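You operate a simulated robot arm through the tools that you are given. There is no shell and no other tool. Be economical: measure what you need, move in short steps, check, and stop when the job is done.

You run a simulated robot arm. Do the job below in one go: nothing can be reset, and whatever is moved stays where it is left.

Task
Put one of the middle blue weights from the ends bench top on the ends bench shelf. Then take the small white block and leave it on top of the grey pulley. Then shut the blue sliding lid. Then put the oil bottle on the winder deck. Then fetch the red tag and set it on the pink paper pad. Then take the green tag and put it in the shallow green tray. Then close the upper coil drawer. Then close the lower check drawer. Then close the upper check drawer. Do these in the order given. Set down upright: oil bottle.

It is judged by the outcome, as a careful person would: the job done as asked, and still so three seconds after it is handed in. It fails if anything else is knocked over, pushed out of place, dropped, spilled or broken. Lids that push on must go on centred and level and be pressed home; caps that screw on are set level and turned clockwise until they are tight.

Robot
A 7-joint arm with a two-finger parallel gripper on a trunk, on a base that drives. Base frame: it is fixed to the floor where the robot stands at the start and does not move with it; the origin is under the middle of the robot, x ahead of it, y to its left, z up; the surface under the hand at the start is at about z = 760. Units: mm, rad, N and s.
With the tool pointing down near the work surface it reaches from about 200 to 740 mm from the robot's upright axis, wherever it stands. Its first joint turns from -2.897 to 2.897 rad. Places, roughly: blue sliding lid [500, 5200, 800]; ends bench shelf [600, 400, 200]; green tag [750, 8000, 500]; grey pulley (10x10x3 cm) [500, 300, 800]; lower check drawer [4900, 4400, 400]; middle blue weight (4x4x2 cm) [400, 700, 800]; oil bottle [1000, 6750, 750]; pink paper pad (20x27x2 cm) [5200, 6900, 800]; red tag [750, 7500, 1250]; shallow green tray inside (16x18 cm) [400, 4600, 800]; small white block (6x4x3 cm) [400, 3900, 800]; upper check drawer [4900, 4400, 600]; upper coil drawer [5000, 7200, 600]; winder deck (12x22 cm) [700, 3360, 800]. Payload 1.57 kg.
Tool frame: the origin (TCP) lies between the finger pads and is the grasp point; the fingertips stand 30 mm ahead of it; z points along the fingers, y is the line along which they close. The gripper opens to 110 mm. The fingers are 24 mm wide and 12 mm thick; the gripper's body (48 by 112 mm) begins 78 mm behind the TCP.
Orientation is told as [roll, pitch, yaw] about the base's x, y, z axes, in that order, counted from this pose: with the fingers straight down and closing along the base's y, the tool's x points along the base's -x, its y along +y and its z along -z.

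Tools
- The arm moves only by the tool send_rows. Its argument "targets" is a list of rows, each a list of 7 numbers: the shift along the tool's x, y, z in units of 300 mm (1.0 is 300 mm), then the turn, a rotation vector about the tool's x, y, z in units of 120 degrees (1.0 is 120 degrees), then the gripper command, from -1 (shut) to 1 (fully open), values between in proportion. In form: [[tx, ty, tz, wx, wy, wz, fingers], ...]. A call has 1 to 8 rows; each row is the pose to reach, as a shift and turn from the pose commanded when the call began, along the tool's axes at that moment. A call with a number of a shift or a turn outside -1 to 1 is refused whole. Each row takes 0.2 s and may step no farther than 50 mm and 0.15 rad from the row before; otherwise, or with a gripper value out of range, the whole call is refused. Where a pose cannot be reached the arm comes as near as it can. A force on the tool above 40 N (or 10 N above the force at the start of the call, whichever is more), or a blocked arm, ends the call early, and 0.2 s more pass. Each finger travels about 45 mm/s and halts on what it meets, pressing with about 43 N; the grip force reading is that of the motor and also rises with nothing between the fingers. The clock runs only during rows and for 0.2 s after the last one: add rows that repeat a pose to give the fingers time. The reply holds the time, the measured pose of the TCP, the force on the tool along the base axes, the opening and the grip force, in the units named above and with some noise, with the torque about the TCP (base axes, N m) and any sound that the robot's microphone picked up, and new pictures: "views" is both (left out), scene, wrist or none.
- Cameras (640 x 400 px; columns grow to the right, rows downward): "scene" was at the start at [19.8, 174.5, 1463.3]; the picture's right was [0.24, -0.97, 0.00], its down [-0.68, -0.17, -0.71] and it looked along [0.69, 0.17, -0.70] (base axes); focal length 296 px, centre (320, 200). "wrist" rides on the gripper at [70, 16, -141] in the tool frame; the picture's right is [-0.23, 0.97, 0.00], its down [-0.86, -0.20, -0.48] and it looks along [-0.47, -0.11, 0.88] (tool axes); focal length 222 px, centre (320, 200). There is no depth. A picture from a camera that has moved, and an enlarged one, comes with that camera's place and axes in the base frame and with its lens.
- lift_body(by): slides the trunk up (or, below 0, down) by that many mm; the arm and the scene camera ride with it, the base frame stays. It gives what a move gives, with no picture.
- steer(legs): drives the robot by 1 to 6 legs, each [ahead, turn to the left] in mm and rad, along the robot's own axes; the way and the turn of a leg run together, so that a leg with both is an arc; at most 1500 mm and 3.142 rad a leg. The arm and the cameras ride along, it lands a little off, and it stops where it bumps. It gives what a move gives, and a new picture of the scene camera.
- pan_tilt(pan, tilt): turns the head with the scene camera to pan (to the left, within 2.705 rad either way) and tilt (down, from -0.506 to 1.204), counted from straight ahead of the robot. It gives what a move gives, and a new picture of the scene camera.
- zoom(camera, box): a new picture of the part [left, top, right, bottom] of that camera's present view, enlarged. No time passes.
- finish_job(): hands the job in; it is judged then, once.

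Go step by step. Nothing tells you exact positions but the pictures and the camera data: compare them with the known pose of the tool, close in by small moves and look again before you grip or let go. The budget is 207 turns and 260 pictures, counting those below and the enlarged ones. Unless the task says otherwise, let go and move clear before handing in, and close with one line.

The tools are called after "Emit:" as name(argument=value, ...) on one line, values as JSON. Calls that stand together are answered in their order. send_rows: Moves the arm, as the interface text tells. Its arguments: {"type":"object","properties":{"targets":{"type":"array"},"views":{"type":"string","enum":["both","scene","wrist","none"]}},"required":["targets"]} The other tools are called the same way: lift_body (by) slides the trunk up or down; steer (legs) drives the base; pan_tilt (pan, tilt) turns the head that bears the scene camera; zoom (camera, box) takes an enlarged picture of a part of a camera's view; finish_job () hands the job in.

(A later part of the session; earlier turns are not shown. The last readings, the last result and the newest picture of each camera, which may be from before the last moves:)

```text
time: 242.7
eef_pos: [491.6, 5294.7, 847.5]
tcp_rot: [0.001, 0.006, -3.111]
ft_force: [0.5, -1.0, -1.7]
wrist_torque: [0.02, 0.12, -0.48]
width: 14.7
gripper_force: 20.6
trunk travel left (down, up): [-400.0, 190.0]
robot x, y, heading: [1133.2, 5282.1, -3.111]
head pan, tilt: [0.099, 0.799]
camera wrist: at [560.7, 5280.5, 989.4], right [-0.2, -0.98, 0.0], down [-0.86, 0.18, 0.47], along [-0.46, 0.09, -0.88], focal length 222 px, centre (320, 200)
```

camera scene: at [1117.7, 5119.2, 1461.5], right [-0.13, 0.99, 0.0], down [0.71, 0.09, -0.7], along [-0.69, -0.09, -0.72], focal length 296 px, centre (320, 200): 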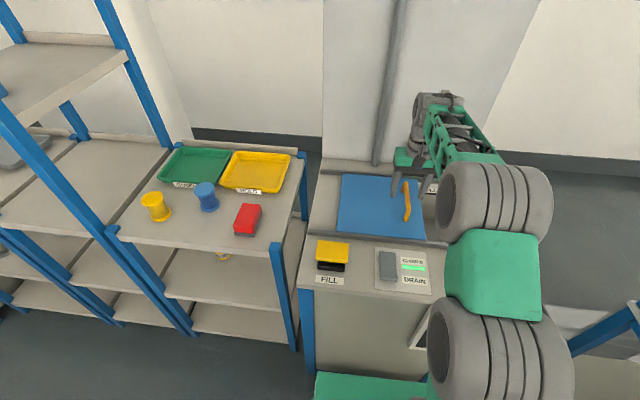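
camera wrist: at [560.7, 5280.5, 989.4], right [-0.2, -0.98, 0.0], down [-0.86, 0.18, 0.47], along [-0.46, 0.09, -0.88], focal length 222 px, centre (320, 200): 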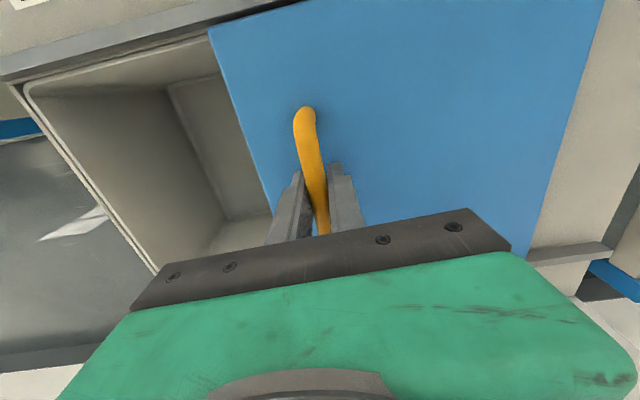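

Handle gripped. I'll slide the lid in +y.

Emit:
send_rows(targets=[[0.002, -0.06, 0, 0, 0, 0, -1], [0.004, -0.13, 0, 0, 0, 0, -1], [0.006, -0.2, 0, 0, 0, 0, -1], [0.008, -0.27, 0, 0, 0, 0, -1], [0.01, -0.34, 0, 0, 0, 0, -1], [0.012, -0.38, 0, 0, 0, 0, -1]])

```text
time: 244.1
eef_pos: [492.1, 5410.2, 849.3]
tcp_rot: [0.001, 0.007, -3.112]
ft_force: [-2.7, 0.6, -4.8]
wrist_torque: [0.01, 0.07, -0.74]
width: 14.2
gripper_force: 30.9
trunk travel left (down, up): [-400.0, 190.0]
robot x, y, heading: [1131.3, 5284.3, -3.116]
head pan, tilt: [0.099, 0.799]
camera scene: at [1116.8, 5119.5, 1461.5], right [-0.13, 0.99, 0.0], down [0.71, 0.09, -0.7], along [-0.69, -0.09, -0.72], focal length 296 px, centre (320, 200)
camera wrist: at [560.5, 5396.1, 989.4], right [-0.2, -0.98, 0.0], down [-0.86, 0.18, 0.47], along [-0.46, 0.09, -0.88], focal length 222 px, centre (320, 200)
```

scene: 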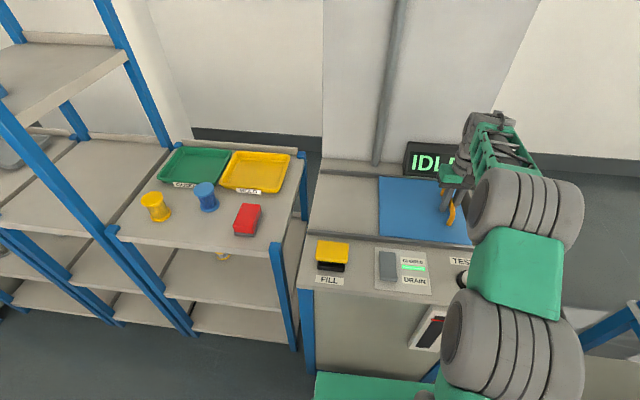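
wrist: 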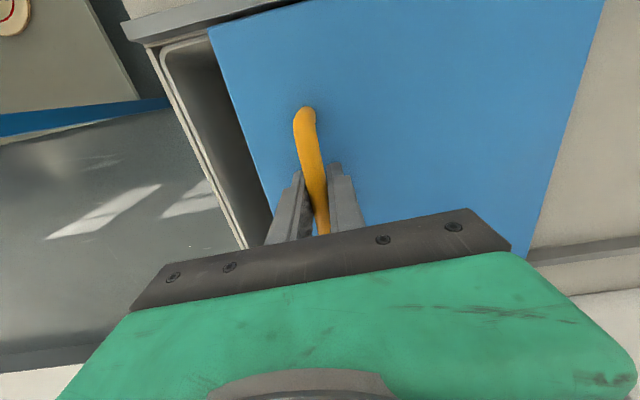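

About 30 mm remain. I'll push on until it stops.

Emit:
send_rows(targets=[[0.001, -0.05, 0, 0, 0, 0, -1], [0.002, -0.08, 0, 0, 0, 0, -1], [0.003, -0.1, 0, 0, 0, 0, -1], [0.003, -0.115, 0, 0, 0, 0, -1], [0.004, -0.13, 0, 0, 0, 0, -1], [0.004, -0.145, 0, 0, 0, 0, -1]])

```text
time: 245.5
eef_pos: [491.4, 5453.1, 848.1]
tcp_rot: [0.001, 0.009, -3.112]
ft_force: [3.4, 0.4, -4.1]
wrist_torque: [-0.02, -0.6, -0.71]
width: 14.0
gripper_force: 30.6
trunk travel left (down, up): [-400.0, 190.0]
robot x, y, heading: [1130.9, 5285.5, -3.11]
head pan, tilt: [0.099, 0.799]
camera scene: at [1117.6, 5119.3, 1461.6], right [-0.13, 0.99, 0.0], down [0.71, 0.09, -0.7], along [-0.69, -0.09, -0.72], focal length 296 px, centre (320, 200)
camera wrist: at [560.4, 5439.1, 989.5], right [-0.2, -0.98, 0.0], down [-0.86, 0.18, 0.47], along [-0.46, 0.09, -0.88], focal length 222 px, centre (320, 200)
```

scene: 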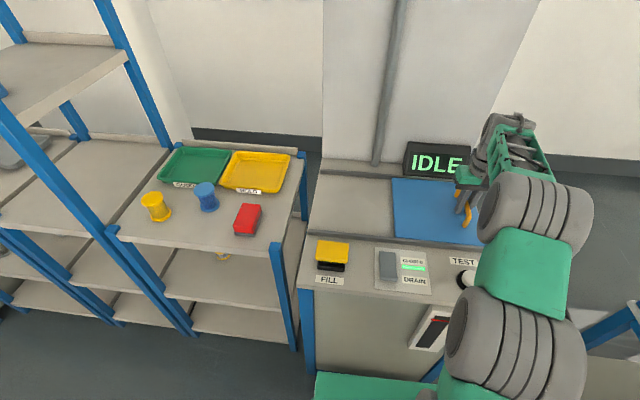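
wrist: 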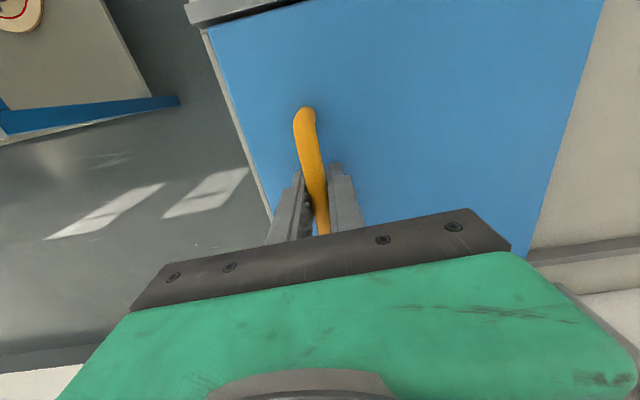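

Emit:
zoom(camera="wrist", box=[180, 0, 320, 230])

Emit:
send_rows(targets=[[0.001, -0.015, 0, 0, 0, 0, -1], [0.001, -0.03, 0, 0, 0, 0, -1], [0.001, -0.04, 0, 0, 0, 0, -1]], views="wrist")

```text
1.74 times, centred on (250, 115) of wrist
camera zoom: at [560.4, 5439.1, 989.5], right [-0.2, -0.98, 0.0], down [-0.86, 0.18, 0.47], along [-0.46, 0.09, -0.88], focal length 386 px, centre (442, 348)
```

zoom: 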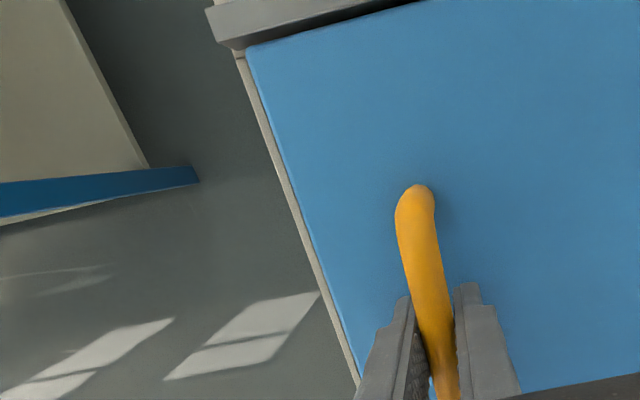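

```text
time: 246.3
eef_pos: [491.8, 5458.6, 847.8]
tcp_rot: [0.002, 0.013, -3.105]
ft_force: [9.9, -30.2, -8.7]
wrist_torque: [0.23, 0.55, -0.7]
width: 14.3
gripper_force: 30.1
trunk travel left (down, up): [-400.0, 190.0]
robot x, y, heading: [1131.8, 5279.9, -3.099]
head pan, tilt: [0.099, 0.799]
camera wrist: at [560.0, 5445.9, 989.8], right [-0.19, -0.98, 0.0], down [-0.87, 0.17, 0.47], along [-0.46, 0.09, -0.88], focal length 222 px, centre (320, 200)
```

wrist: 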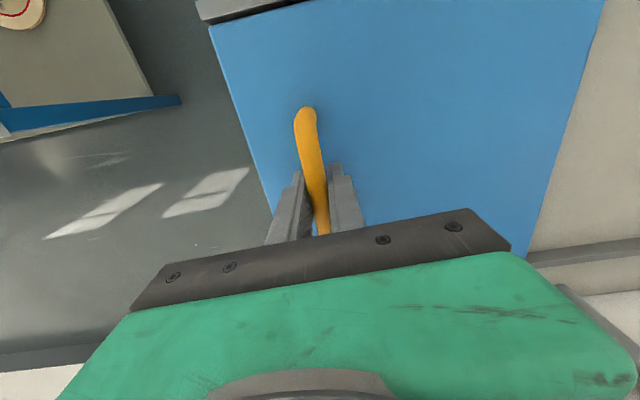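

The stop was met firmly, so the lid is shut. I'll release and rise.

Emit:
send_rows(targets=[[0, 0.02, 0, 0, 0, 0, -1], [0, 0.02, 0, 0, 0, 0, -0.3], [0, 0.02, 0, 0, 0, 0, -0.3], [0, 0.02, -0.1, 0, 0, 0, -0.3], [0, 0.02, -0.25, 0, 0, 0, 0.2], [0, 0.02, -0.4, 0, 0, 0, 0.2], [0, 0.02, -0.5, 0, 0, 0, 0.2]], views="wrist")

Emit:
zoom(camera="scene", box=[300, 140, 500, 300])

```text
time: 247.9
eef_pos: [489.3, 5456.8, 999.4]
tcp_rot: [0.002, 0.009, -3.112]
ft_force: [-0.5, -0.1, -0.1]
wrist_torque: [0.0, -0.01, -0.02]
width: 66.0
gripper_force: 0.1
trunk travel left (down, up): [-400.0, 190.0]
robot x, y, heading: [1131.6, 5282.5, -3.114]
head pan, tilt: [0.099, 0.799]
camera wrist: at [558.4, 5443.6, 1141.4], right [-0.2, -0.98, 0.0], down [-0.86, 0.18, 0.47], along [-0.46, 0.09, -0.88], focal length 222 px, centre (320, 200)
```

wrist: 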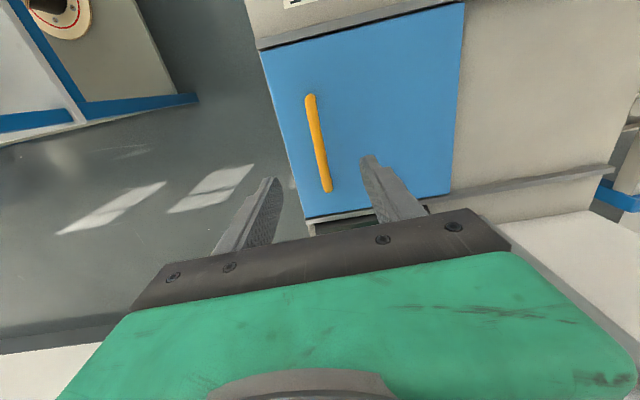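

```text
2.50 times, centred on (400, 220) of scene
camera zoom: at [1117.8, 5119.2, 1461.5], right [-0.13, 0.99, 0.0], down [0.71, 0.09, -0.7], along [-0.69, -0.09, -0.72], focal length 739 px, centre (120, 150)
```

zoom: 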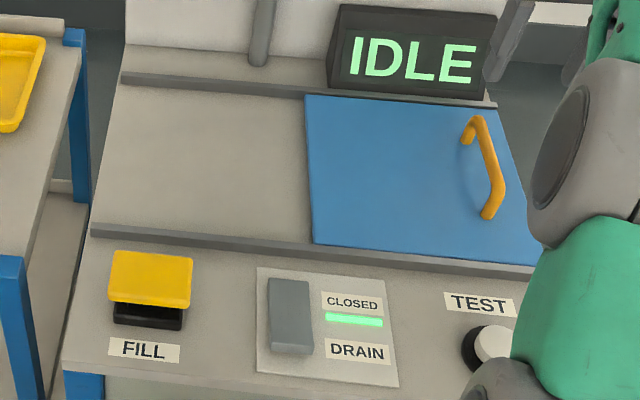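

The lid is closed and the display reads "CLOSED". Next I'll retract and drive toward the oil bottle around (1000, 6750).

Emit:
send_rows(targets=[[0.122, 0.08, 0, 0, 0, 0, 0.2], [0.244, 0.16, 0, 0, 0, 0, 0.2], [0.366, 0.24, 0, 0, 0, 0, 0.2], [0.488, 0.32, 0, 0, 0, 0, 0.2], [0.61, 0.4, 0, 0, 0, 0, 0.2], [0.732, 0.48, 0, 0, 0, 0, 0.2], [0.854, 0.56, 0, 0, 0, 0, 0.2], [0.976, 0.64, 0, 0, 0, 0, 0.2]], views="none")

Emit:
steer(legs=[[-430, 0], [0, -1.58], [1400, 0], [0, 1.58]])

```text
time: 249.7
eef_pos: [786.9, 5273.6, 1001.1]
tcp_rot: [0.002, 0.007, -3.112]
ft_force: [-0.1, -0.8, -0.3]
wrist_torque: [-0.06, -0.03, 0.01]
width: 65.9
gripper_force: 0.0
trunk travel left (down, up): [-400.0, 190.0]
robot x, y, heading: [1134.1, 5282.2, -3.108]
head pan, tilt: [0.099, 0.799]
```

```text
time: 266.5
eef_pos: [1199.4, 6721.0, 1001.3]
tcp_rot: [0.002, 0.007, 3.096]
ft_force: [-0.1, -0.4, 0.1]
wrist_torque: [-0.03, 0.04, -0.01]
width: 65.7
gripper_force: 0.0
trunk travel left (down, up): [-400.0, 190.0]
robot x, y, heading: [1542.4, 6703.3, 3.101]
head pan, tilt: [0.099, 0.799]
camera scene: at [1517.8, 6541.5, 1461.6], right [-0.06, 1.0, 0.0], down [0.72, 0.04, -0.7], along [-0.7, -0.04, -0.72], focal length 296 px, centre (320, 200)
```

scene: 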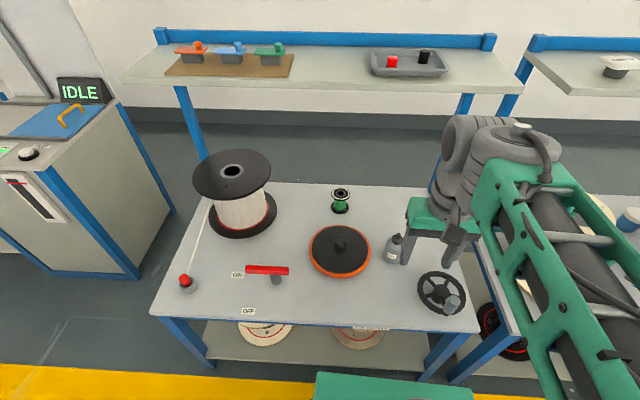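

Emit:
zoom(camera="scene", box=[340, 210, 480, 320])

Emit:
zoom(camera="wrist", box=[0, 0, 640, 400])

```text
3.64 times, centred on (410, 265) of scene
camera zoom: at [1517.8, 6541.5, 1461.6], right [-0.06, 1.0, 0.0], down [0.72, 0.04, -0.7], along [-0.7, -0.04, -0.72], focal length 1075 px, centre (-7, -36)
```

zoom: 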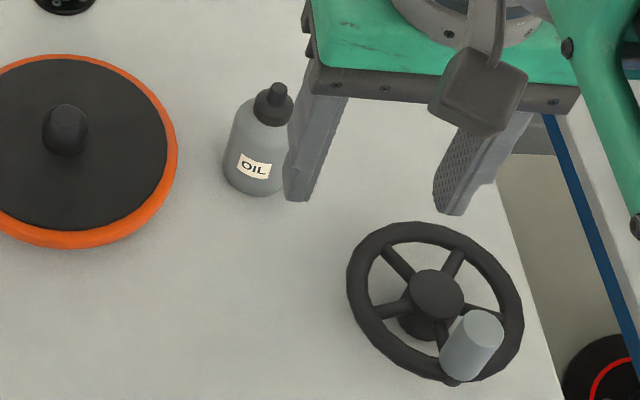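

```text
1.00 times, centred on (320, 200) of wrist (not enlarged: the box is as wide or as high as the picture)
camera zoom: at [1267.0, 6702.8, 1142.8], right [-0.27, -0.96, 0.0], down [-0.85, 0.24, 0.47], along [-0.45, 0.13, -0.88], focal length 222 px, centre (320, 200)
```

zoom: 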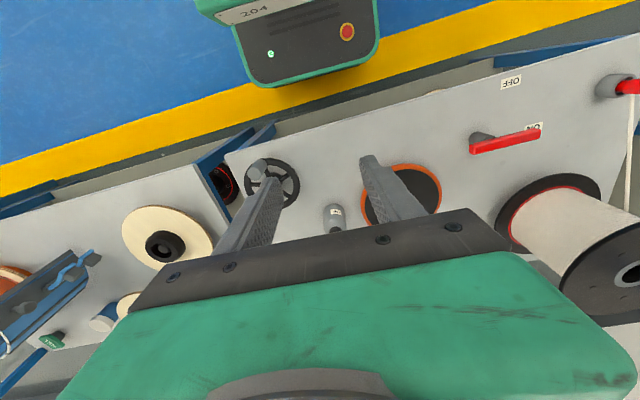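

The oil bottle stands near (945, 6755) on the rack's low deck (z≈580). I'll lower the trunk and move over it.

Emit:
lift_body(by=-170)

Emit:
send_rows(targets=[[-0.14, -0.025, 0, 0, 0, 0, 0.45], [-0.28, -0.05, 0, 0, 0, 0, 0.45], [-0.42, -0.07, 0, 0, 0, 0, 0.45], [-0.56, -0.09, 0, 0, 0, 0, 0.45], [-0.68, -0.11, 0.05, 0, 0, 0, 0.45], [-0.76, -0.12, 0.1, 0, 0, 0, 0.45], [-0.76, -0.12, 0.1, 0, 0, 0, 0.45]])

```text
time: 268.4
eef_pos: [1199.7, 6721.8, 832.4]
tcp_rot: [0.0, 0.007, 3.097]
ft_force: [0.2, 0.6, -0.1]
wrist_torque: [0.0, 0.0, 0.02]
width: 66.1
gripper_force: 0.2
trunk travel left (down, up): [-230.0, 360.0]
robot x, y, heading: [1548.9, 6700.9, 3.103]
head pan, tilt: [0.099, 0.799]
```

```text
time: 270.0
eef_pos: [972.1, 6767.3, 797.7]
tcp_rot: [0.002, 0.007, 3.097]
ft_force: [-0.6, 0.2, 0.5]
wrist_torque: [-0.01, 0.01, 0.0]
width: 79.8
gripper_force: 0.0
trunk travel left (down, up): [-230.0, 360.0]
robot x, y, heading: [1545.9, 6701.9, 3.094]
head pan, tilt: [0.099, 0.799]
camera scene: at [1517.6, 6541.5, 1291.5], right [-0.06, 1.0, 0.0], down [0.72, 0.04, -0.7], along [-0.7, -0.04, -0.72], focal length 296 px, centre (320, 200)
camera wrist: at [1040.6, 6748.4, 939.5], right [-0.27, -0.96, 0.0], down [-0.85, 0.24, 0.47], along [-0.45, 0.13, -0.88], focal length 222 px, centre (320, 200)
```

scene: 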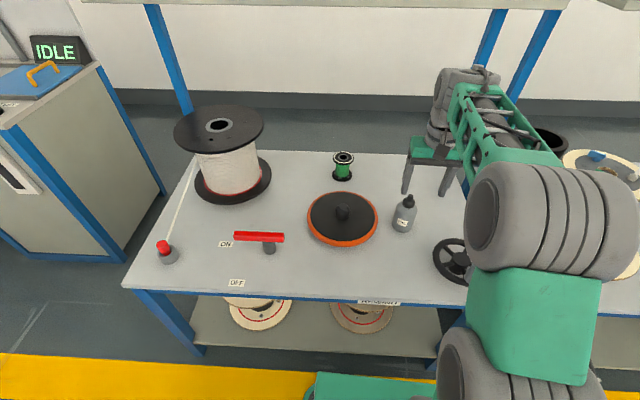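
wrist: 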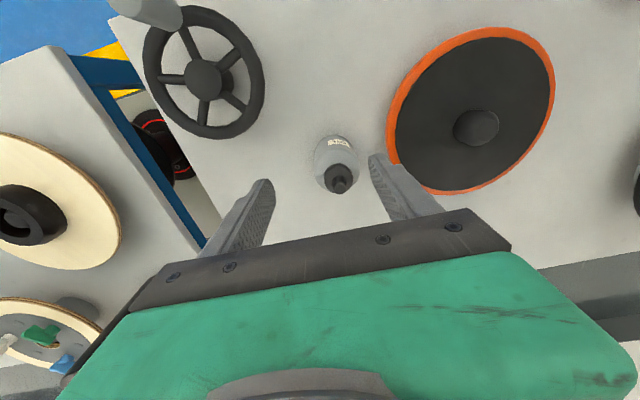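

The bottle is at about (939, 6754), its base ≈592 and top ≈715. I'll centre over it and lower partway.

Emit:
send_rows(targets=[[-0.06, 0.03, 0.0, 0, 0, 0, 0.45], [-0.108, 0.048, 0.05, 0, 0, 0, 0.45], [-0.108, 0.048, 0.12, 0, 0, 0, 0.45], [-0.108, 0.048, 0.12, 0, 0, 0, 0.45]])

Emit:
zoom(camera="scene", box=[360, 140, 480, 260])

```text
time: 271.0
eef_pos: [939.8, 6754.0, 762.8]
tcp_rot: [0.001, 0.007, 3.096]
ft_force: [0.1, -0.1, -0.6]
wrist_torque: [-0.02, 0.0, -0.01]
width: 79.6
gripper_force: 0.1
trunk travel left (down, up): [-230.0, 360.0]
robot x, y, heading: [1548.7, 6702.3, 3.1]
head pan, tilt: [0.099, 0.799]
camera scene: at [1517.7, 6541.5, 1291.6], right [-0.06, 1.0, 0.0], down [0.72, 0.04, -0.7], along [-0.7, -0.04, -0.72], focal length 296 px, centre (320, 200)
camera wrist: at [1007.6, 6736.7, 904.7], right [-0.27, -0.96, 0.0], down [-0.85, 0.24, 0.47], along [-0.45, 0.13, -0.88], focal length 222 px, centre (320, 200)
```

scene: 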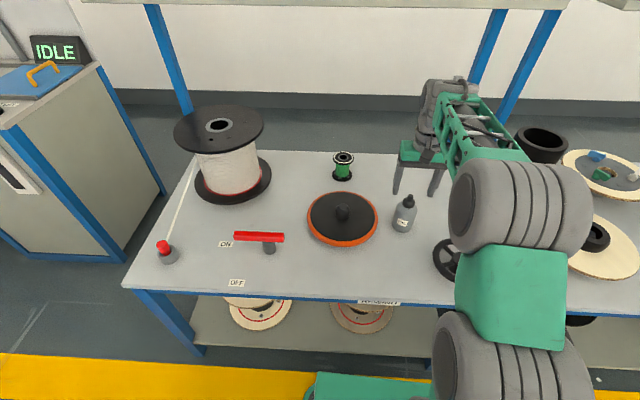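
wrist: 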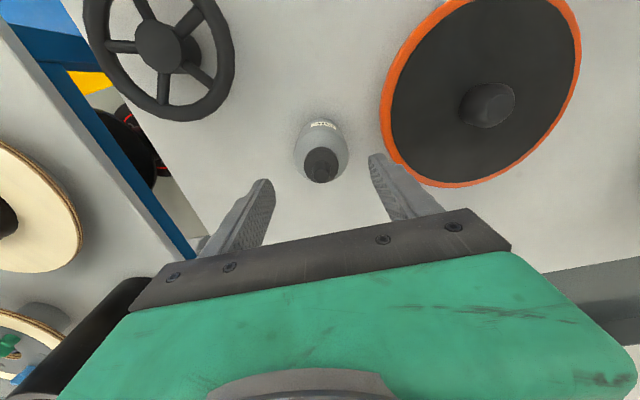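

```text
3.33 times, centred on (420, 200) of scene
camera zoom: at [1517.7, 6541.5, 1291.6], right [-0.06, 1.0, 0.0], down [0.72, 0.04, -0.7], along [-0.7, -0.04, -0.72], focal length 985 px, centre (-13, 200)
```

zoom: 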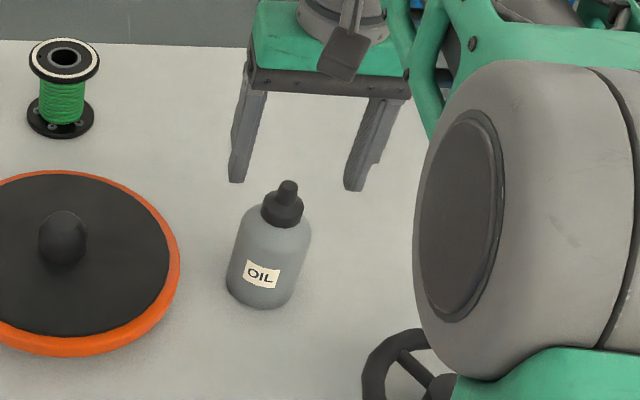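

Centred within a few mm. I'll descend to TCP ≈662 and grip the body.

Emit:
send_rows(targets=[[0.006, 0, 0.1, 0, 0, 0, 0.45], [0.006, 0, 0.2, 0, 0, 0, 0.45], [0.006, 0, 0.28, 0, 0, 0, 0.45], [0.006, 0, 0.335, 0, 0, 0, 0.45], [0.006, 0, 0.335, 0, 0, 0, -1], [0.006, 0, 0.335, 0, 0, 0, -1], [0.006, 0, 0.335, 0, 0, 0, -1], [0.006, 0, 0.335, 0, 0, 0, -1]])

```text
time: 272.8
eef_pos: [940.9, 6753.1, 661.6]
tcp_rot: [0.002, 0.007, 3.097]
ft_force: [-0.4, -0.1, 0.5]
wrist_torque: [0.09, 0.0, 0.04]
width: 58.8
gripper_force: 39.1
trunk travel left (down, up): [-230.0, 360.0]
robot x, y, heading: [1544.0, 6702.0, 3.1]
head pan, tilt: [0.099, 0.799]
camera scene: at [1517.7, 6541.5, 1291.5], right [-0.06, 1.0, 0.0], down [0.72, 0.04, -0.7], along [-0.7, -0.04, -0.72], focal length 296 px, centre (320, 200)
camera wrist: at [1009.3, 6734.5, 804.3], right [-0.27, -0.96, 0.0], down [-0.85, 0.24, 0.47], along [-0.45, 0.13, -0.88], focal length 222 px, centre (320, 200)
```

scene: 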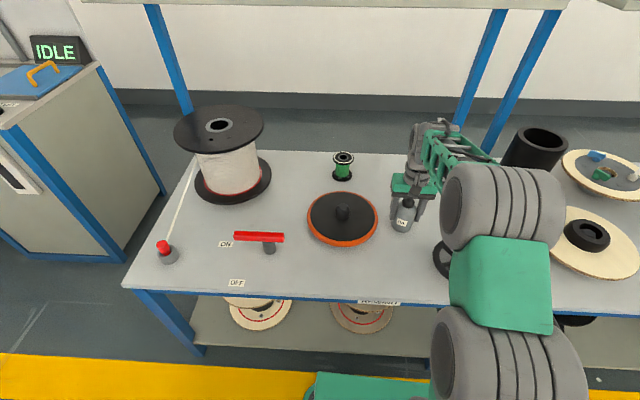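
wrist: 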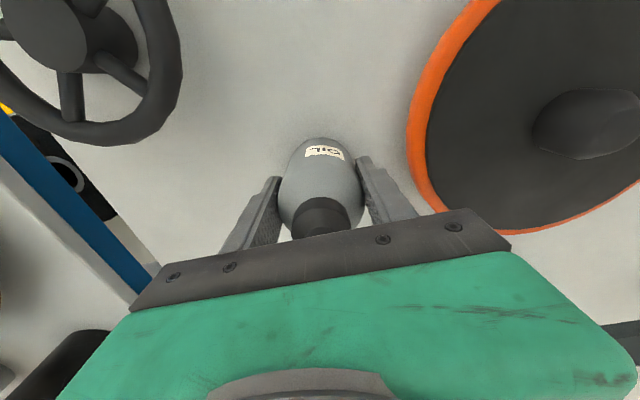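

Gripped at 59 mm. I'll lift straight up, then retract.

Emit:
send_rows(targets=[[0, 0, -0.12, 0, 0, 0, -1], [0, 0, -0.27, 0, 0, 0, -1], [0, 0, -0.42, 0, 0, 0, -1], [0, 0, -0.56, 0, 0, 0, -1], [0.15, 0, -0.56, 0, 0, 0, -1], [0.3, 0, -0.56, 0, 0, 0, -1], [0.45, 0.03, -0.56, 0, 0, 0, -1], [0.6, 0.06, -0.56, 0, 0, 0, -1]], views="none")

Emit:
lift_body(by=170)

Emit:
send_rows(targets=[[0.15, 0.03, 0, 0, 0, 0, -1], [0.28, 0.06, 0, 0, 0, 0, -1], [0.28, 0.06, 0, 0, 0, 0, -1]], views="scene")

```text
time: 274.6
eef_pos: [1121.0, 6727.9, 831.3]
tcp_rot: [0.0, 0.007, 3.097]
ft_force: [-0.5, -0.2, -1.5]
wrist_torque: [0.0, -0.02, 0.03]
width: 58.6
gripper_force: 43.4
trunk travel left (down, up): [-230.0, 360.0]
robot x, y, heading: [1545.8, 6700.8, 3.098]
head pan, tilt: [0.099, 0.799]
```

```text
time: 276.6
eef_pos: [1120.8, 6728.3, 1001.7]
tcp_rot: [0.002, 0.008, 3.096]
ft_force: [-0.4, 0.0, -1.5]
wrist_torque: [-0.04, 0.02, -0.04]
width: 58.6
gripper_force: 43.0
trunk travel left (down, up): [-400.0, 190.0]
robot x, y, heading: [1547.9, 6700.3, 3.101]
head pan, tilt: [0.099, 0.799]
```

```text
time: 277.4
eef_pos: [1204.4, 6707.8, 1002.9]
tcp_rot: [0.001, 0.008, 3.096]
ft_force: [0.4, 0.0, -1.6]
wrist_torque: [0.01, -0.01, -0.01]
width: 58.4
gripper_force: 43.4
trunk travel left (down, up): [-400.0, 190.0]
robot x, y, heading: [1543.6, 6702.5, 3.1]
head pan, tilt: [0.099, 0.799]
camera scene: at [1518.1, 6541.5, 1461.5], right [-0.06, 1.0, 0.0], down [0.72, 0.04, -0.7], along [-0.7, -0.04, -0.72], focal length 296 px, centre (320, 200)
```

scene: 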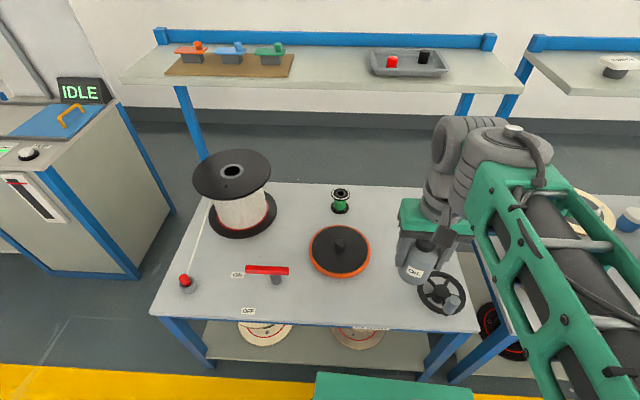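

Now to the winder deck around (700, 3360).

Emit:
steer(legs=[[0, 1.62], [1500, 0], [1500, 0], [330, 0], [0, -1.57]])

```text
time: 301.3
eef_pos: [1335.0, 3402.5, 1002.5]
tcp_rot: [0.001, 0.005, -3.131]
ft_force: [0.1, 0.3, -1.0]
wrist_torque: [0.01, -0.05, 0.01]
width: 58.5
gripper_force: 43.5
trunk travel left (down, up): [-400.0, 190.0]
robot x, y, heading: [1679.2, 3411.9, -3.129]
head pan, tilt: [0.099, 0.799]
camera scene: at [1657.3, 3253.0, 1461.5], right [-0.11, 0.99, 0.0], down [0.71, 0.08, -0.7], along [-0.69, -0.08, -0.72], focal length 296 px, centre (320, 200)
```

scene: 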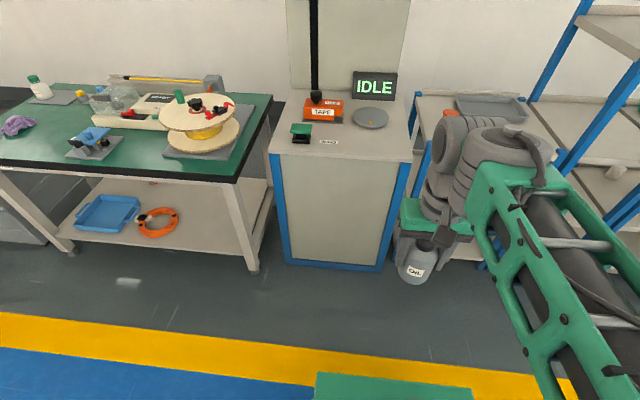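

Emit:
zoom(camera="scene", box=[250, 60, 450, 185])

Emit:
zoom(camera="scene", box=[0, 60, 280, 235])

```text
3.20 times, centred on (350, 122) of scene
camera zoom: at [1657.3, 3253.0, 1461.5], right [-0.11, 0.99, 0.0], down [0.71, 0.08, -0.7], along [-0.69, -0.08, -0.72], focal length 946 px, centre (224, 448)
```

zoom: 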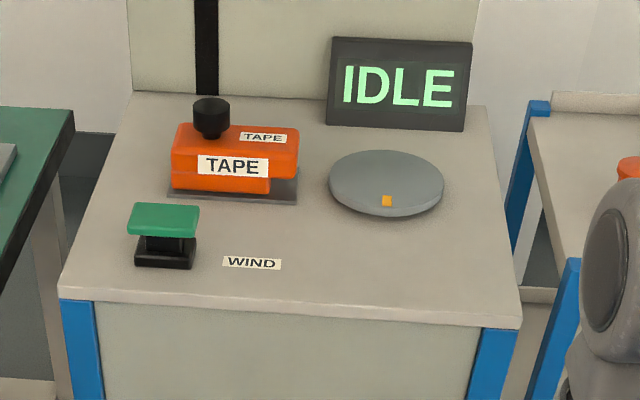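

```text
2.29 times, centred on (140, 148) of scene
camera zoom: at [1657.3, 3253.0, 1461.5], right [-0.11, 0.99, 0.0], down [0.71, 0.08, -0.7], along [-0.69, -0.08, -0.72], focal length 675 px, centre (731, 320)
```

zoom: 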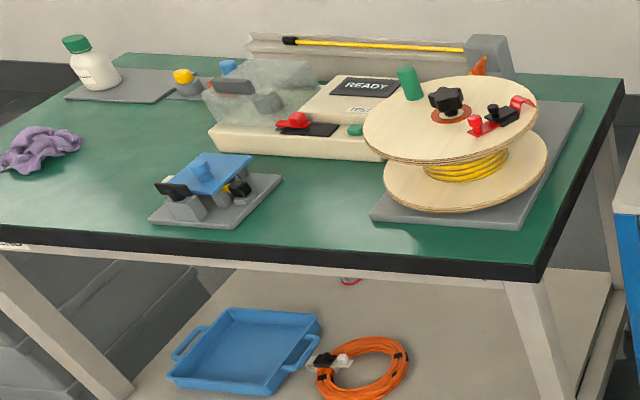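

The unit marked TAPE/WIND is the winder. Its free deck lies in front of the disc, around (700, 3365). I'll drive up to it.

Emit:
steer(legs=[[520, 0]])

```text
time: 304.3
eef_pos: [822.6, 3394.4, 1002.6]
tcp_rot: [0.003, 0.008, -3.129]
ft_force: [0.3, -0.7, -1.3]
wrist_torque: [0.01, 0.0, 0.02]
width: 58.3
gripper_force: 43.2
trunk travel left (down, up): [-400.0, 190.0]
robot x, y, heading: [1167.0, 3407.1, -3.131]
head pan, tilt: [0.099, 0.799]
camera scene: at [1145.9, 3246.1, 1461.5], right [-0.11, 0.99, 0.0], down [0.71, 0.08, -0.7], along [-0.69, -0.08, -0.72], focal length 296 px, centre (320, 200)
```

scene: 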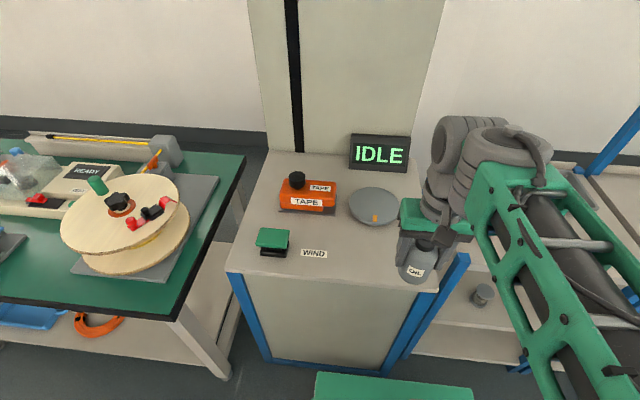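

Emit:
send_rows(targets=[[-0.12, 0.03, 0, 0, 0, 0, -1], [-0.25, 0.06, 0.02, 0, 0, 0, -1], [-0.36, 0.09, 0.08, 0, 0, 0, -1], [-0.411, 0.092, 0.18, 0, 0, 0, -1], [-0.411, 0.092, 0.3, 0, 0, 0, -1], [-0.411, 0.092, 0.38, 0, 0, 0, -1], [-0.411, 0.092, 0.38, 0, 0, 0, -1]])

Emit:
zoom(camera="scene", box=[300, 180, 460, 300])

```text
time: 305.9
eef_pos: [701.2, 3363.6, 885.6]
tcp_rot: [0.002, 0.008, -3.129]
ft_force: [0.1, -1.5, -2.1]
wrist_torque: [0.0, -0.04, 0.03]
width: 58.4
gripper_force: 42.9
trunk travel left (down, up): [-400.0, 190.0]
robot x, y, heading: [1163.7, 3404.7, -3.124]
head pan, tilt: [0.099, 0.799]
camera scene: at [1145.7, 3246.0, 1461.5], right [-0.11, 0.99, 0.0], down [0.71, 0.08, -0.7], along [-0.69, -0.08, -0.72], focal length 296 px, centre (320, 200)
camera wrist: at [769.5, 3348.7, 1027.6], right [-0.22, -0.98, 0.0], down [-0.86, 0.19, 0.47], along [-0.46, 0.1, -0.88], focal length 222 px, centre (320, 200)
```

scene: 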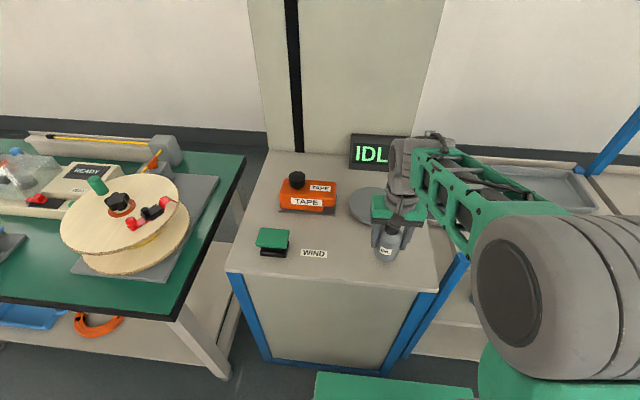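
wrist: 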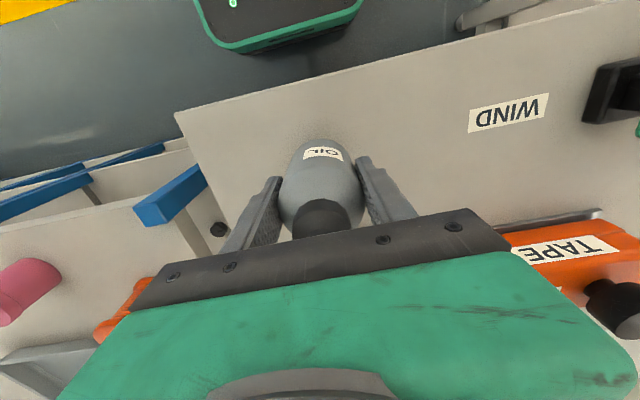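

```text
3.33 times, centred on (380, 240) of scene
camera zoom: at [1145.7, 3246.0, 1461.5], right [-0.11, 0.99, 0.0], down [0.71, 0.08, -0.7], along [-0.69, -0.08, -0.72], focal length 985 px, centre (120, 67)
```

zoom: 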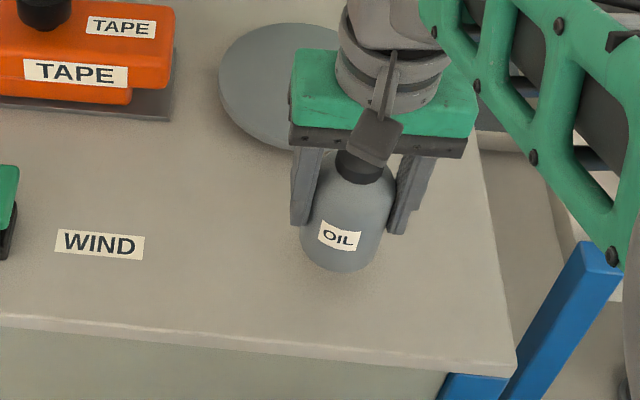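

The spot is clear. Lowering gently.

Emit:
send_rows(targets=[[0, 0, 0.03, 0, 0, 0, -1], [0, 0, 0.045, 0, 0, 0, -1], [0, 0, 0.057, 0, 0, 0, -1], [0, 0, 0.067, 0, 0, 0, -1], [0, 0, 0.077, 0, 0, 0, -1], [0, 0, 0.087, 0, 0, 0, -1]], views="none")

```text
time: 307.3
eef_pos: [701.3, 3364.1, 863.3]
tcp_rot: [0.0, 0.006, -3.13]
ft_force: [2.7, -0.2, 10.1]
wrist_torque: [0.1, -0.31, -0.11]
width: 58.2
gripper_force: 43.1
trunk travel left (down, up): [-400.0, 190.0]
robot x, y, heading: [1163.0, 3408.9, -3.128]
head pan, tilt: [0.099, 0.799]
```

Contact. I'll release and rise clear.

Emit:
send_rows(targets=[[0, 0, -0.003, 0, 0, 0, -0.1], [0, 0, -0.003, 0, 0, 0, 0.45], [0, 0, -0.003, 0, 0, 0, 0.45], [0, 0, -0.003, 0, 0, 0, 0.45], [0, 0, -0.12, 0, 0, 0, 0.45], [0, 0, -0.27, 0, 0, 0, 0.45], [0, 0, -0.42, 0, 0, 0, 0.45]], views="scene")

Emit:
zoom(camera="scene", box=[300, 160, 460, 300])

```text
time: 308.9
eef_pos: [698.8, 3364.6, 987.5]
tcp_rot: [0.003, 0.008, -3.13]
ft_force: [0.7, -0.3, 0.0]
wrist_torque: [-0.01, -0.01, 0.01]
width: 79.6
gripper_force: 0.1
trunk travel left (down, up): [-400.0, 190.0]
robot x, y, heading: [1164.1, 3409.5, -3.129]
head pan, tilt: [0.099, 0.799]
camera scene: at [1145.9, 3246.0, 1461.5], right [-0.11, 0.99, 0.0], down [0.71, 0.08, -0.7], along [-0.69, -0.08, -0.72], focal length 296 px, centre (320, 200)
```

scene: 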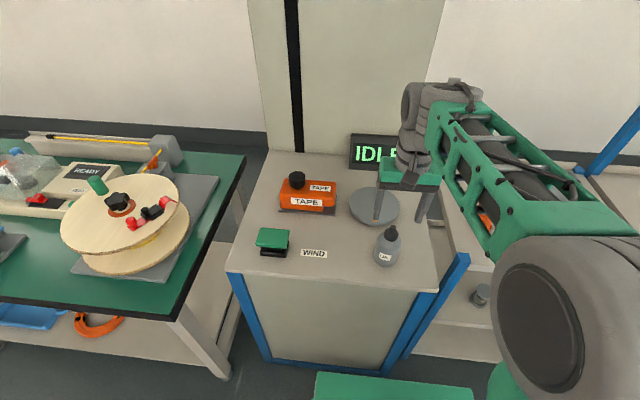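

```text
2.86 times, centred on (380, 230) of scene
camera zoom: at [1145.9, 3246.0, 1461.5], right [-0.11, 0.99, 0.0], down [0.71, 0.08, -0.7], along [-0.69, -0.08, -0.72], focal length 844 px, centre (149, 114)
```

zoom: 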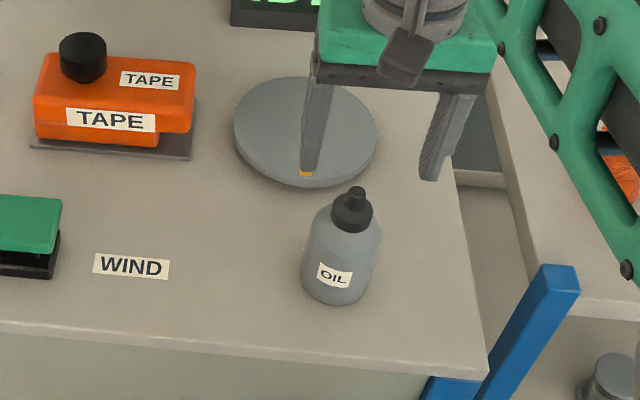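

The bottle stands upright on the deck. Next is the red tag on the upper shelf near (711, 7503). I'll retract and drive there on the aisle side.

Emit:
send_rows(targets=[[0.1, -0.04, -0.04, 0, 0, 0, 0.2], [0.24, -0.08, -0.04, 0, 0, 0, 0.2], [0.38, -0.12, -0.04, 0, 0, 0, 0.2]], views="none")

Emit:
steer(legs=[[-430, 0], [0, -1.59], [1500, 0], [1500, 0], [1080, 0], [0, 1.58]])

```text
time: 309.7
eef_pos: [812.4, 3404.0, 999.5]
tcp_rot: [0.001, 0.008, -3.131]
ft_force: [-0.4, 0.5, 0.9]
wrist_torque: [0.03, 0.0, 0.03]
width: 66.3
gripper_force: 0.0
trunk travel left (down, up): [-400.0, 190.0]
robot x, y, heading: [1163.7, 3408.4, -3.127]
head pan, tilt: [0.099, 0.799]
```

```text
time: 339.3
eef_pos: [1353.4, 7493.4, 999.1]
tcp_rot: [0.002, 0.009, 3.121]
ft_force: [-0.5, 0.6, -0.8]
wrist_torque: [0.01, 0.01, 0.01]
width: 66.0
gripper_force: 0.0
trunk travel left (down, up): [-400.0, 190.0]
robot x, y, heading: [1706.8, 7486.6, 3.122]
head pan, tilt: [0.099, 0.799]
camera scene: at [1683.2, 7324.7, 1461.6], right [-0.08, 1.0, 0.0], down [0.71, 0.06, -0.7], along [-0.69, -0.06, -0.72], focal length 296 px, centre (320, 200)
```

scene: 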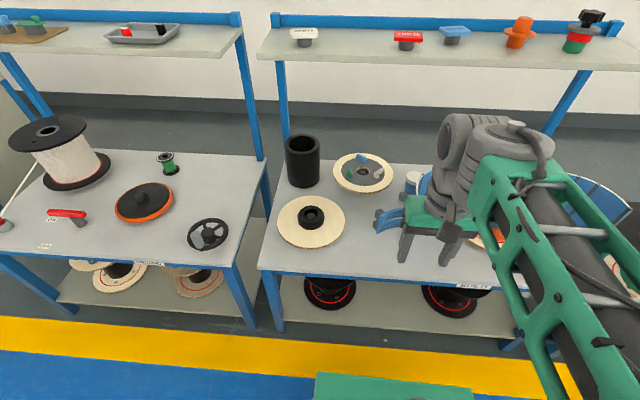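

Emit:
zoom(camera="scene", box=[340, 10, 500, 110])

Emit:
lift_body(by=190)

Emit:
pan_tilt(pan=0.1, tilt=0.6)

```text
4.00 times, centred on (420, 60) of scene
camera zoom: at [1683.2, 7324.7, 1461.6], right [-0.08, 1.0, 0.0], down [0.71, 0.06, -0.7], along [-0.69, -0.06, -0.72], focal length 1182 px, centre (-80, 760)
```

zoom: 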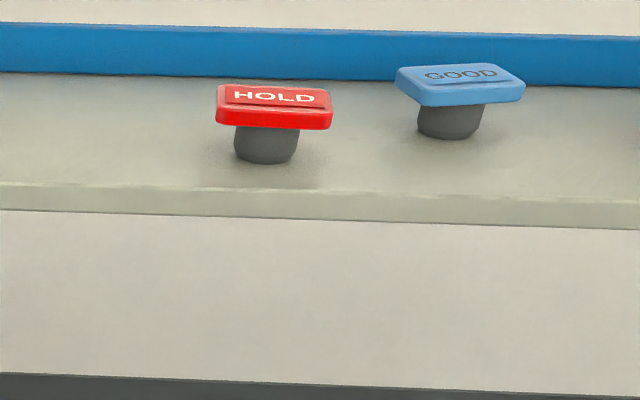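

```text
time: 341.4
eef_pos: [1355.0, 7492.0, 1189.6]
tcp_rot: [0.001, 0.008, 3.122]
ft_force: [-0.4, -0.1, -0.5]
wrist_torque: [-0.05, -0.04, -0.01]
width: 66.0
gripper_force: 0.0
trunk travel left (down, up): [-590.0, 0.0]
robot x, y, heading: [1706.7, 7487.6, 3.125]
head pan, tilt: [0.099, 0.799]
```

```text
time: 342.1
eef_pos: [1354.3, 7493.0, 1189.6]
tcp_rot: [0.001, 0.008, 3.119]
ft_force: [0.5, 0.6, -0.1]
wrist_torque: [-0.01, -0.02, -0.04]
width: 65.9
gripper_force: 0.2
trunk travel left (down, up): [-590.0, 0.0]
robot x, y, heading: [1703.2, 7488.6, 3.125]
head pan, tilt: [0.099, 0.6]
camera scene: at [1675.5, 7324.1, 1668.4], right [-0.08, 1.0, 0.0], down [0.56, 0.05, -0.82], along [-0.82, -0.07, -0.57], focal length 296 px, centre (320, 200)
```

scene: 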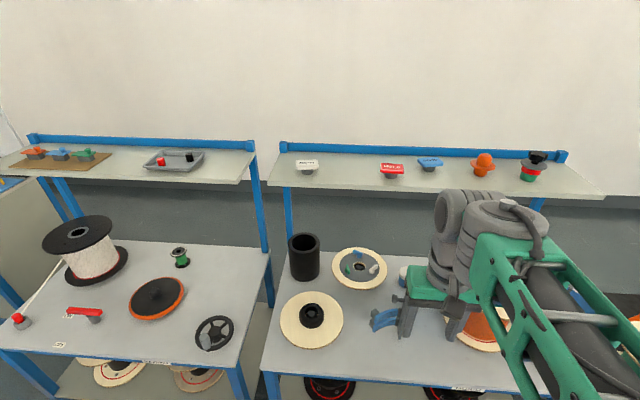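

The red "HOLD" tag is a plate (~80 mm wide) on a puck at about (785, 7493, 1188). I'll tilt the tool 40° forward for reach and extend.

Emit:
send_rows(targets=[[-0.13, 0, -0.03, 0, -0.055, 0, 0.6], [-0.26, 0, -0.06, 0, -0.11, 0, 0.8], [-0.39, 0, -0.09, 0, -0.166, 0, 1], [-0.52, 0, -0.12, 0, -0.222, 0, 1], [-0.65, 0, -0.15, 0, -0.278, 0, 1], [-0.78, 0, -0.18, 0, -0.333, 0, 1], [-0.78, 0, -0.18, 0, -0.333, 0, 1]], views="both")

```text
time: 343.7
eef_pos: [1121.8, 7499.4, 1242.3]
tcp_rot: [0.002, -0.692, 3.12]
ft_force: [0.1, -0.3, 0.4]
wrist_torque: [-0.04, 0.01, -0.01]
width: 110.0
gripper_force: 0.0
trunk travel left (down, up): [-590.0, 0.0]
robot x, y, heading: [1705.2, 7485.8, 3.121]
head pan, tilt: [0.099, 0.6]
camera scene: at [1675.6, 7324.1, 1668.4], right [-0.08, 1.0, 0.0], down [0.56, 0.05, -0.83], along [-0.82, -0.07, -0.56], focal length 296 px, centre (320, 200)
camera wrist: at [1265.1, 7480.5, 1306.7], right [-0.19, -0.97, 0.15], down [-0.35, 0.21, 0.91], along [-0.92, 0.13, -0.38], focal length 222 px, centre (320, 200)
```

scene: 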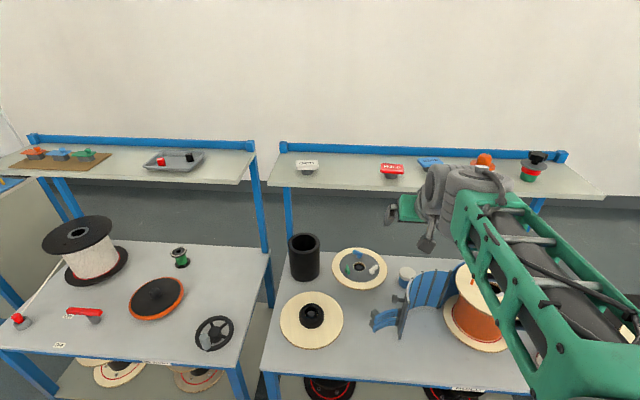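
wrist: 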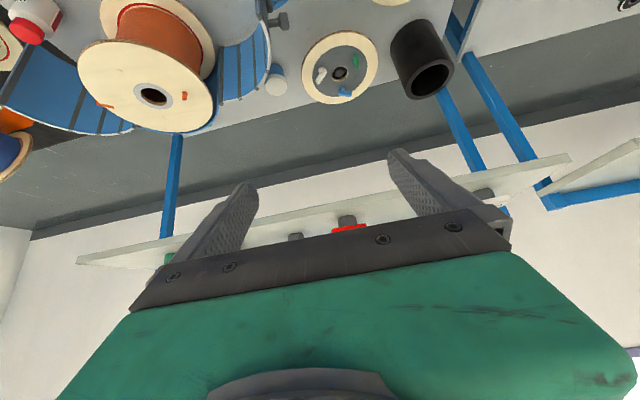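

The tilt worked and the tag is in line with the hand. I'll drive closer.

Emit:
steer(legs=[[215, 0]])

Emit:
zoom(camera="wrist", box=[160, 120, 480, 320])

Emit:
zoom(camera="scene", box=[330, 100, 530, 225])

```text
time: 345.4
eef_pos: [903.9, 7501.1, 1241.3]
tcp_rot: [0.002, -0.689, 3.121]
ft_force: [-1.3, -0.1, -0.4]
wrist_torque: [0.01, -0.01, 0.0]
width: 109.8
gripper_force: 0.2
trunk travel left (down, up): [-590.0, 0.0]
robot x, y, heading: [1484.7, 7489.3, 3.128]
head pan, tilt: [0.099, 0.6]
camera scene: at [1457.7, 7327.8, 1668.4], right [-0.08, 1.0, 0.0], down [0.56, 0.05, -0.82], along [-0.82, -0.07, -0.57], focal length 296 px, centre (320, 200)
```

scene: 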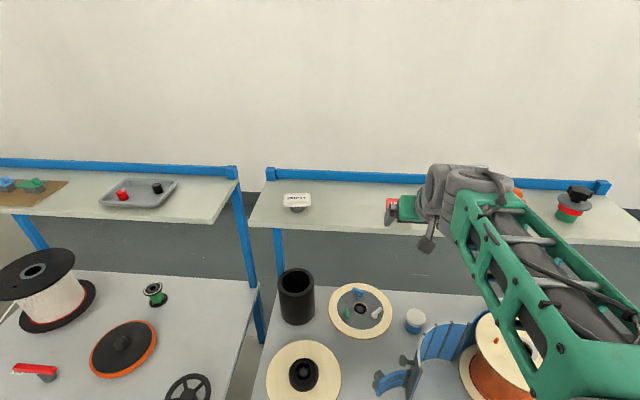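

```text
2.00 times, centred on (320, 220) of wrist
camera zoom: at [1047.7, 7483.8, 1306.3], right [-0.19, -0.97, 0.15], down [-0.35, 0.21, 0.91], along [-0.92, 0.13, -0.38], focal length 444 px, centre (320, 160)
```

zoom: 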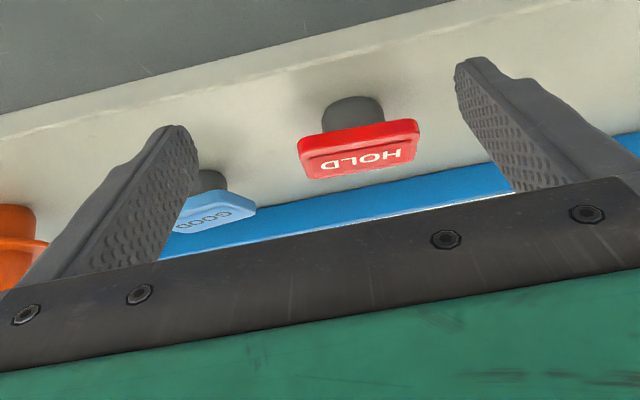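

```text
3.20 times, centred on (430, 162) of scene
camera zoom: at [1457.7, 7327.8, 1668.4], right [-0.08, 1.0, 0.0], down [0.56, 0.05, -0.82], along [-0.82, -0.07, -0.57], focal length 946 px, centre (-32, 320)
```

zoom: 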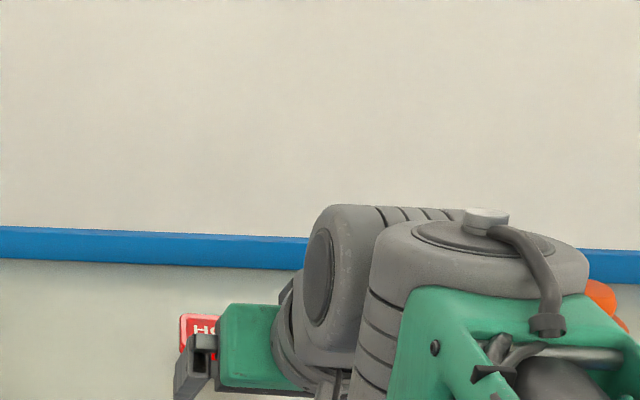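

Refined: the tag's centre is at about (750, 7497), plate z≈1170–1182, shelf ≈1153. I'll move above it and check.

Emit:
send_rows(targets=[[-0.1, 0.006, 0.075, 0, 0, 0, 1], [-0.2, 0.012, 0.15, 0, 0, 0, 1], [-0.3, 0.018, 0.225, 0, 0, 0, 1], [-0.38, 0.023, 0.29, 0, 0, 0, 1], [-0.38, 0.023, 0.29, 0, 0, 0, 1]])

Emit:
zoom(camera="wrist", box=[200, 100, 440, 250])

```text
time: 346.6
eef_pos: [761.7, 7500.0, 1247.6]
tcp_rot: [0.004, -0.69, 3.12]
ft_force: [0.0, -0.8, 1.0]
wrist_torque: [-0.01, -0.02, 0.0]
width: 110.2
gripper_force: 0.1
trunk travel left (down, up): [-590.0, 0.0]
robot x, y, heading: [1489.7, 7490.2, 3.126]
head pan, tilt: [0.099, 0.6]
camera scene: at [1458.9, 7327.8, 1668.4], right [-0.08, 1.0, 0.0], down [0.56, 0.05, -0.83], along [-0.82, -0.07, -0.56], focal length 296 px, centre (320, 200)
camera wrist: at [905.3, 7481.1, 1311.3], right [-0.19, -0.97, 0.15], down [-0.35, 0.21, 0.91], along [-0.92, 0.13, -0.38], focal length 222 px, centre (320, 200)
```

scene: 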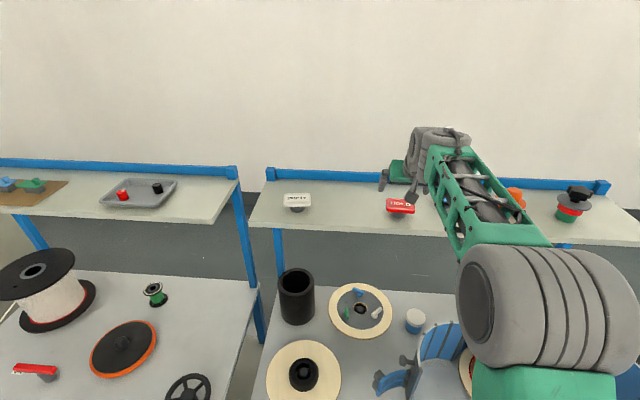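
wrist: 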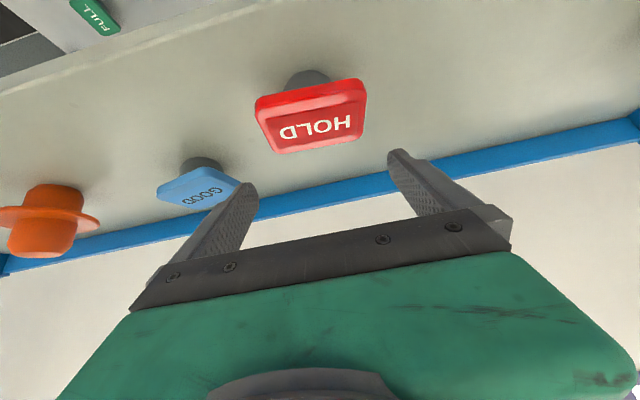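

```text
2.67 times, centred on (320, 175) of wrist
camera zoom: at [905.3, 7481.1, 1311.3], right [-0.19, -0.97, 0.15], down [-0.35, 0.21, 0.91], along [-0.92, 0.13, -0.38], focal length 592 px, centre (320, 267)
```

zoom: 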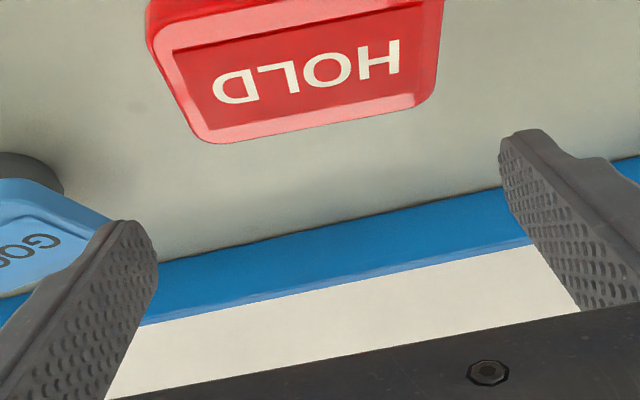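

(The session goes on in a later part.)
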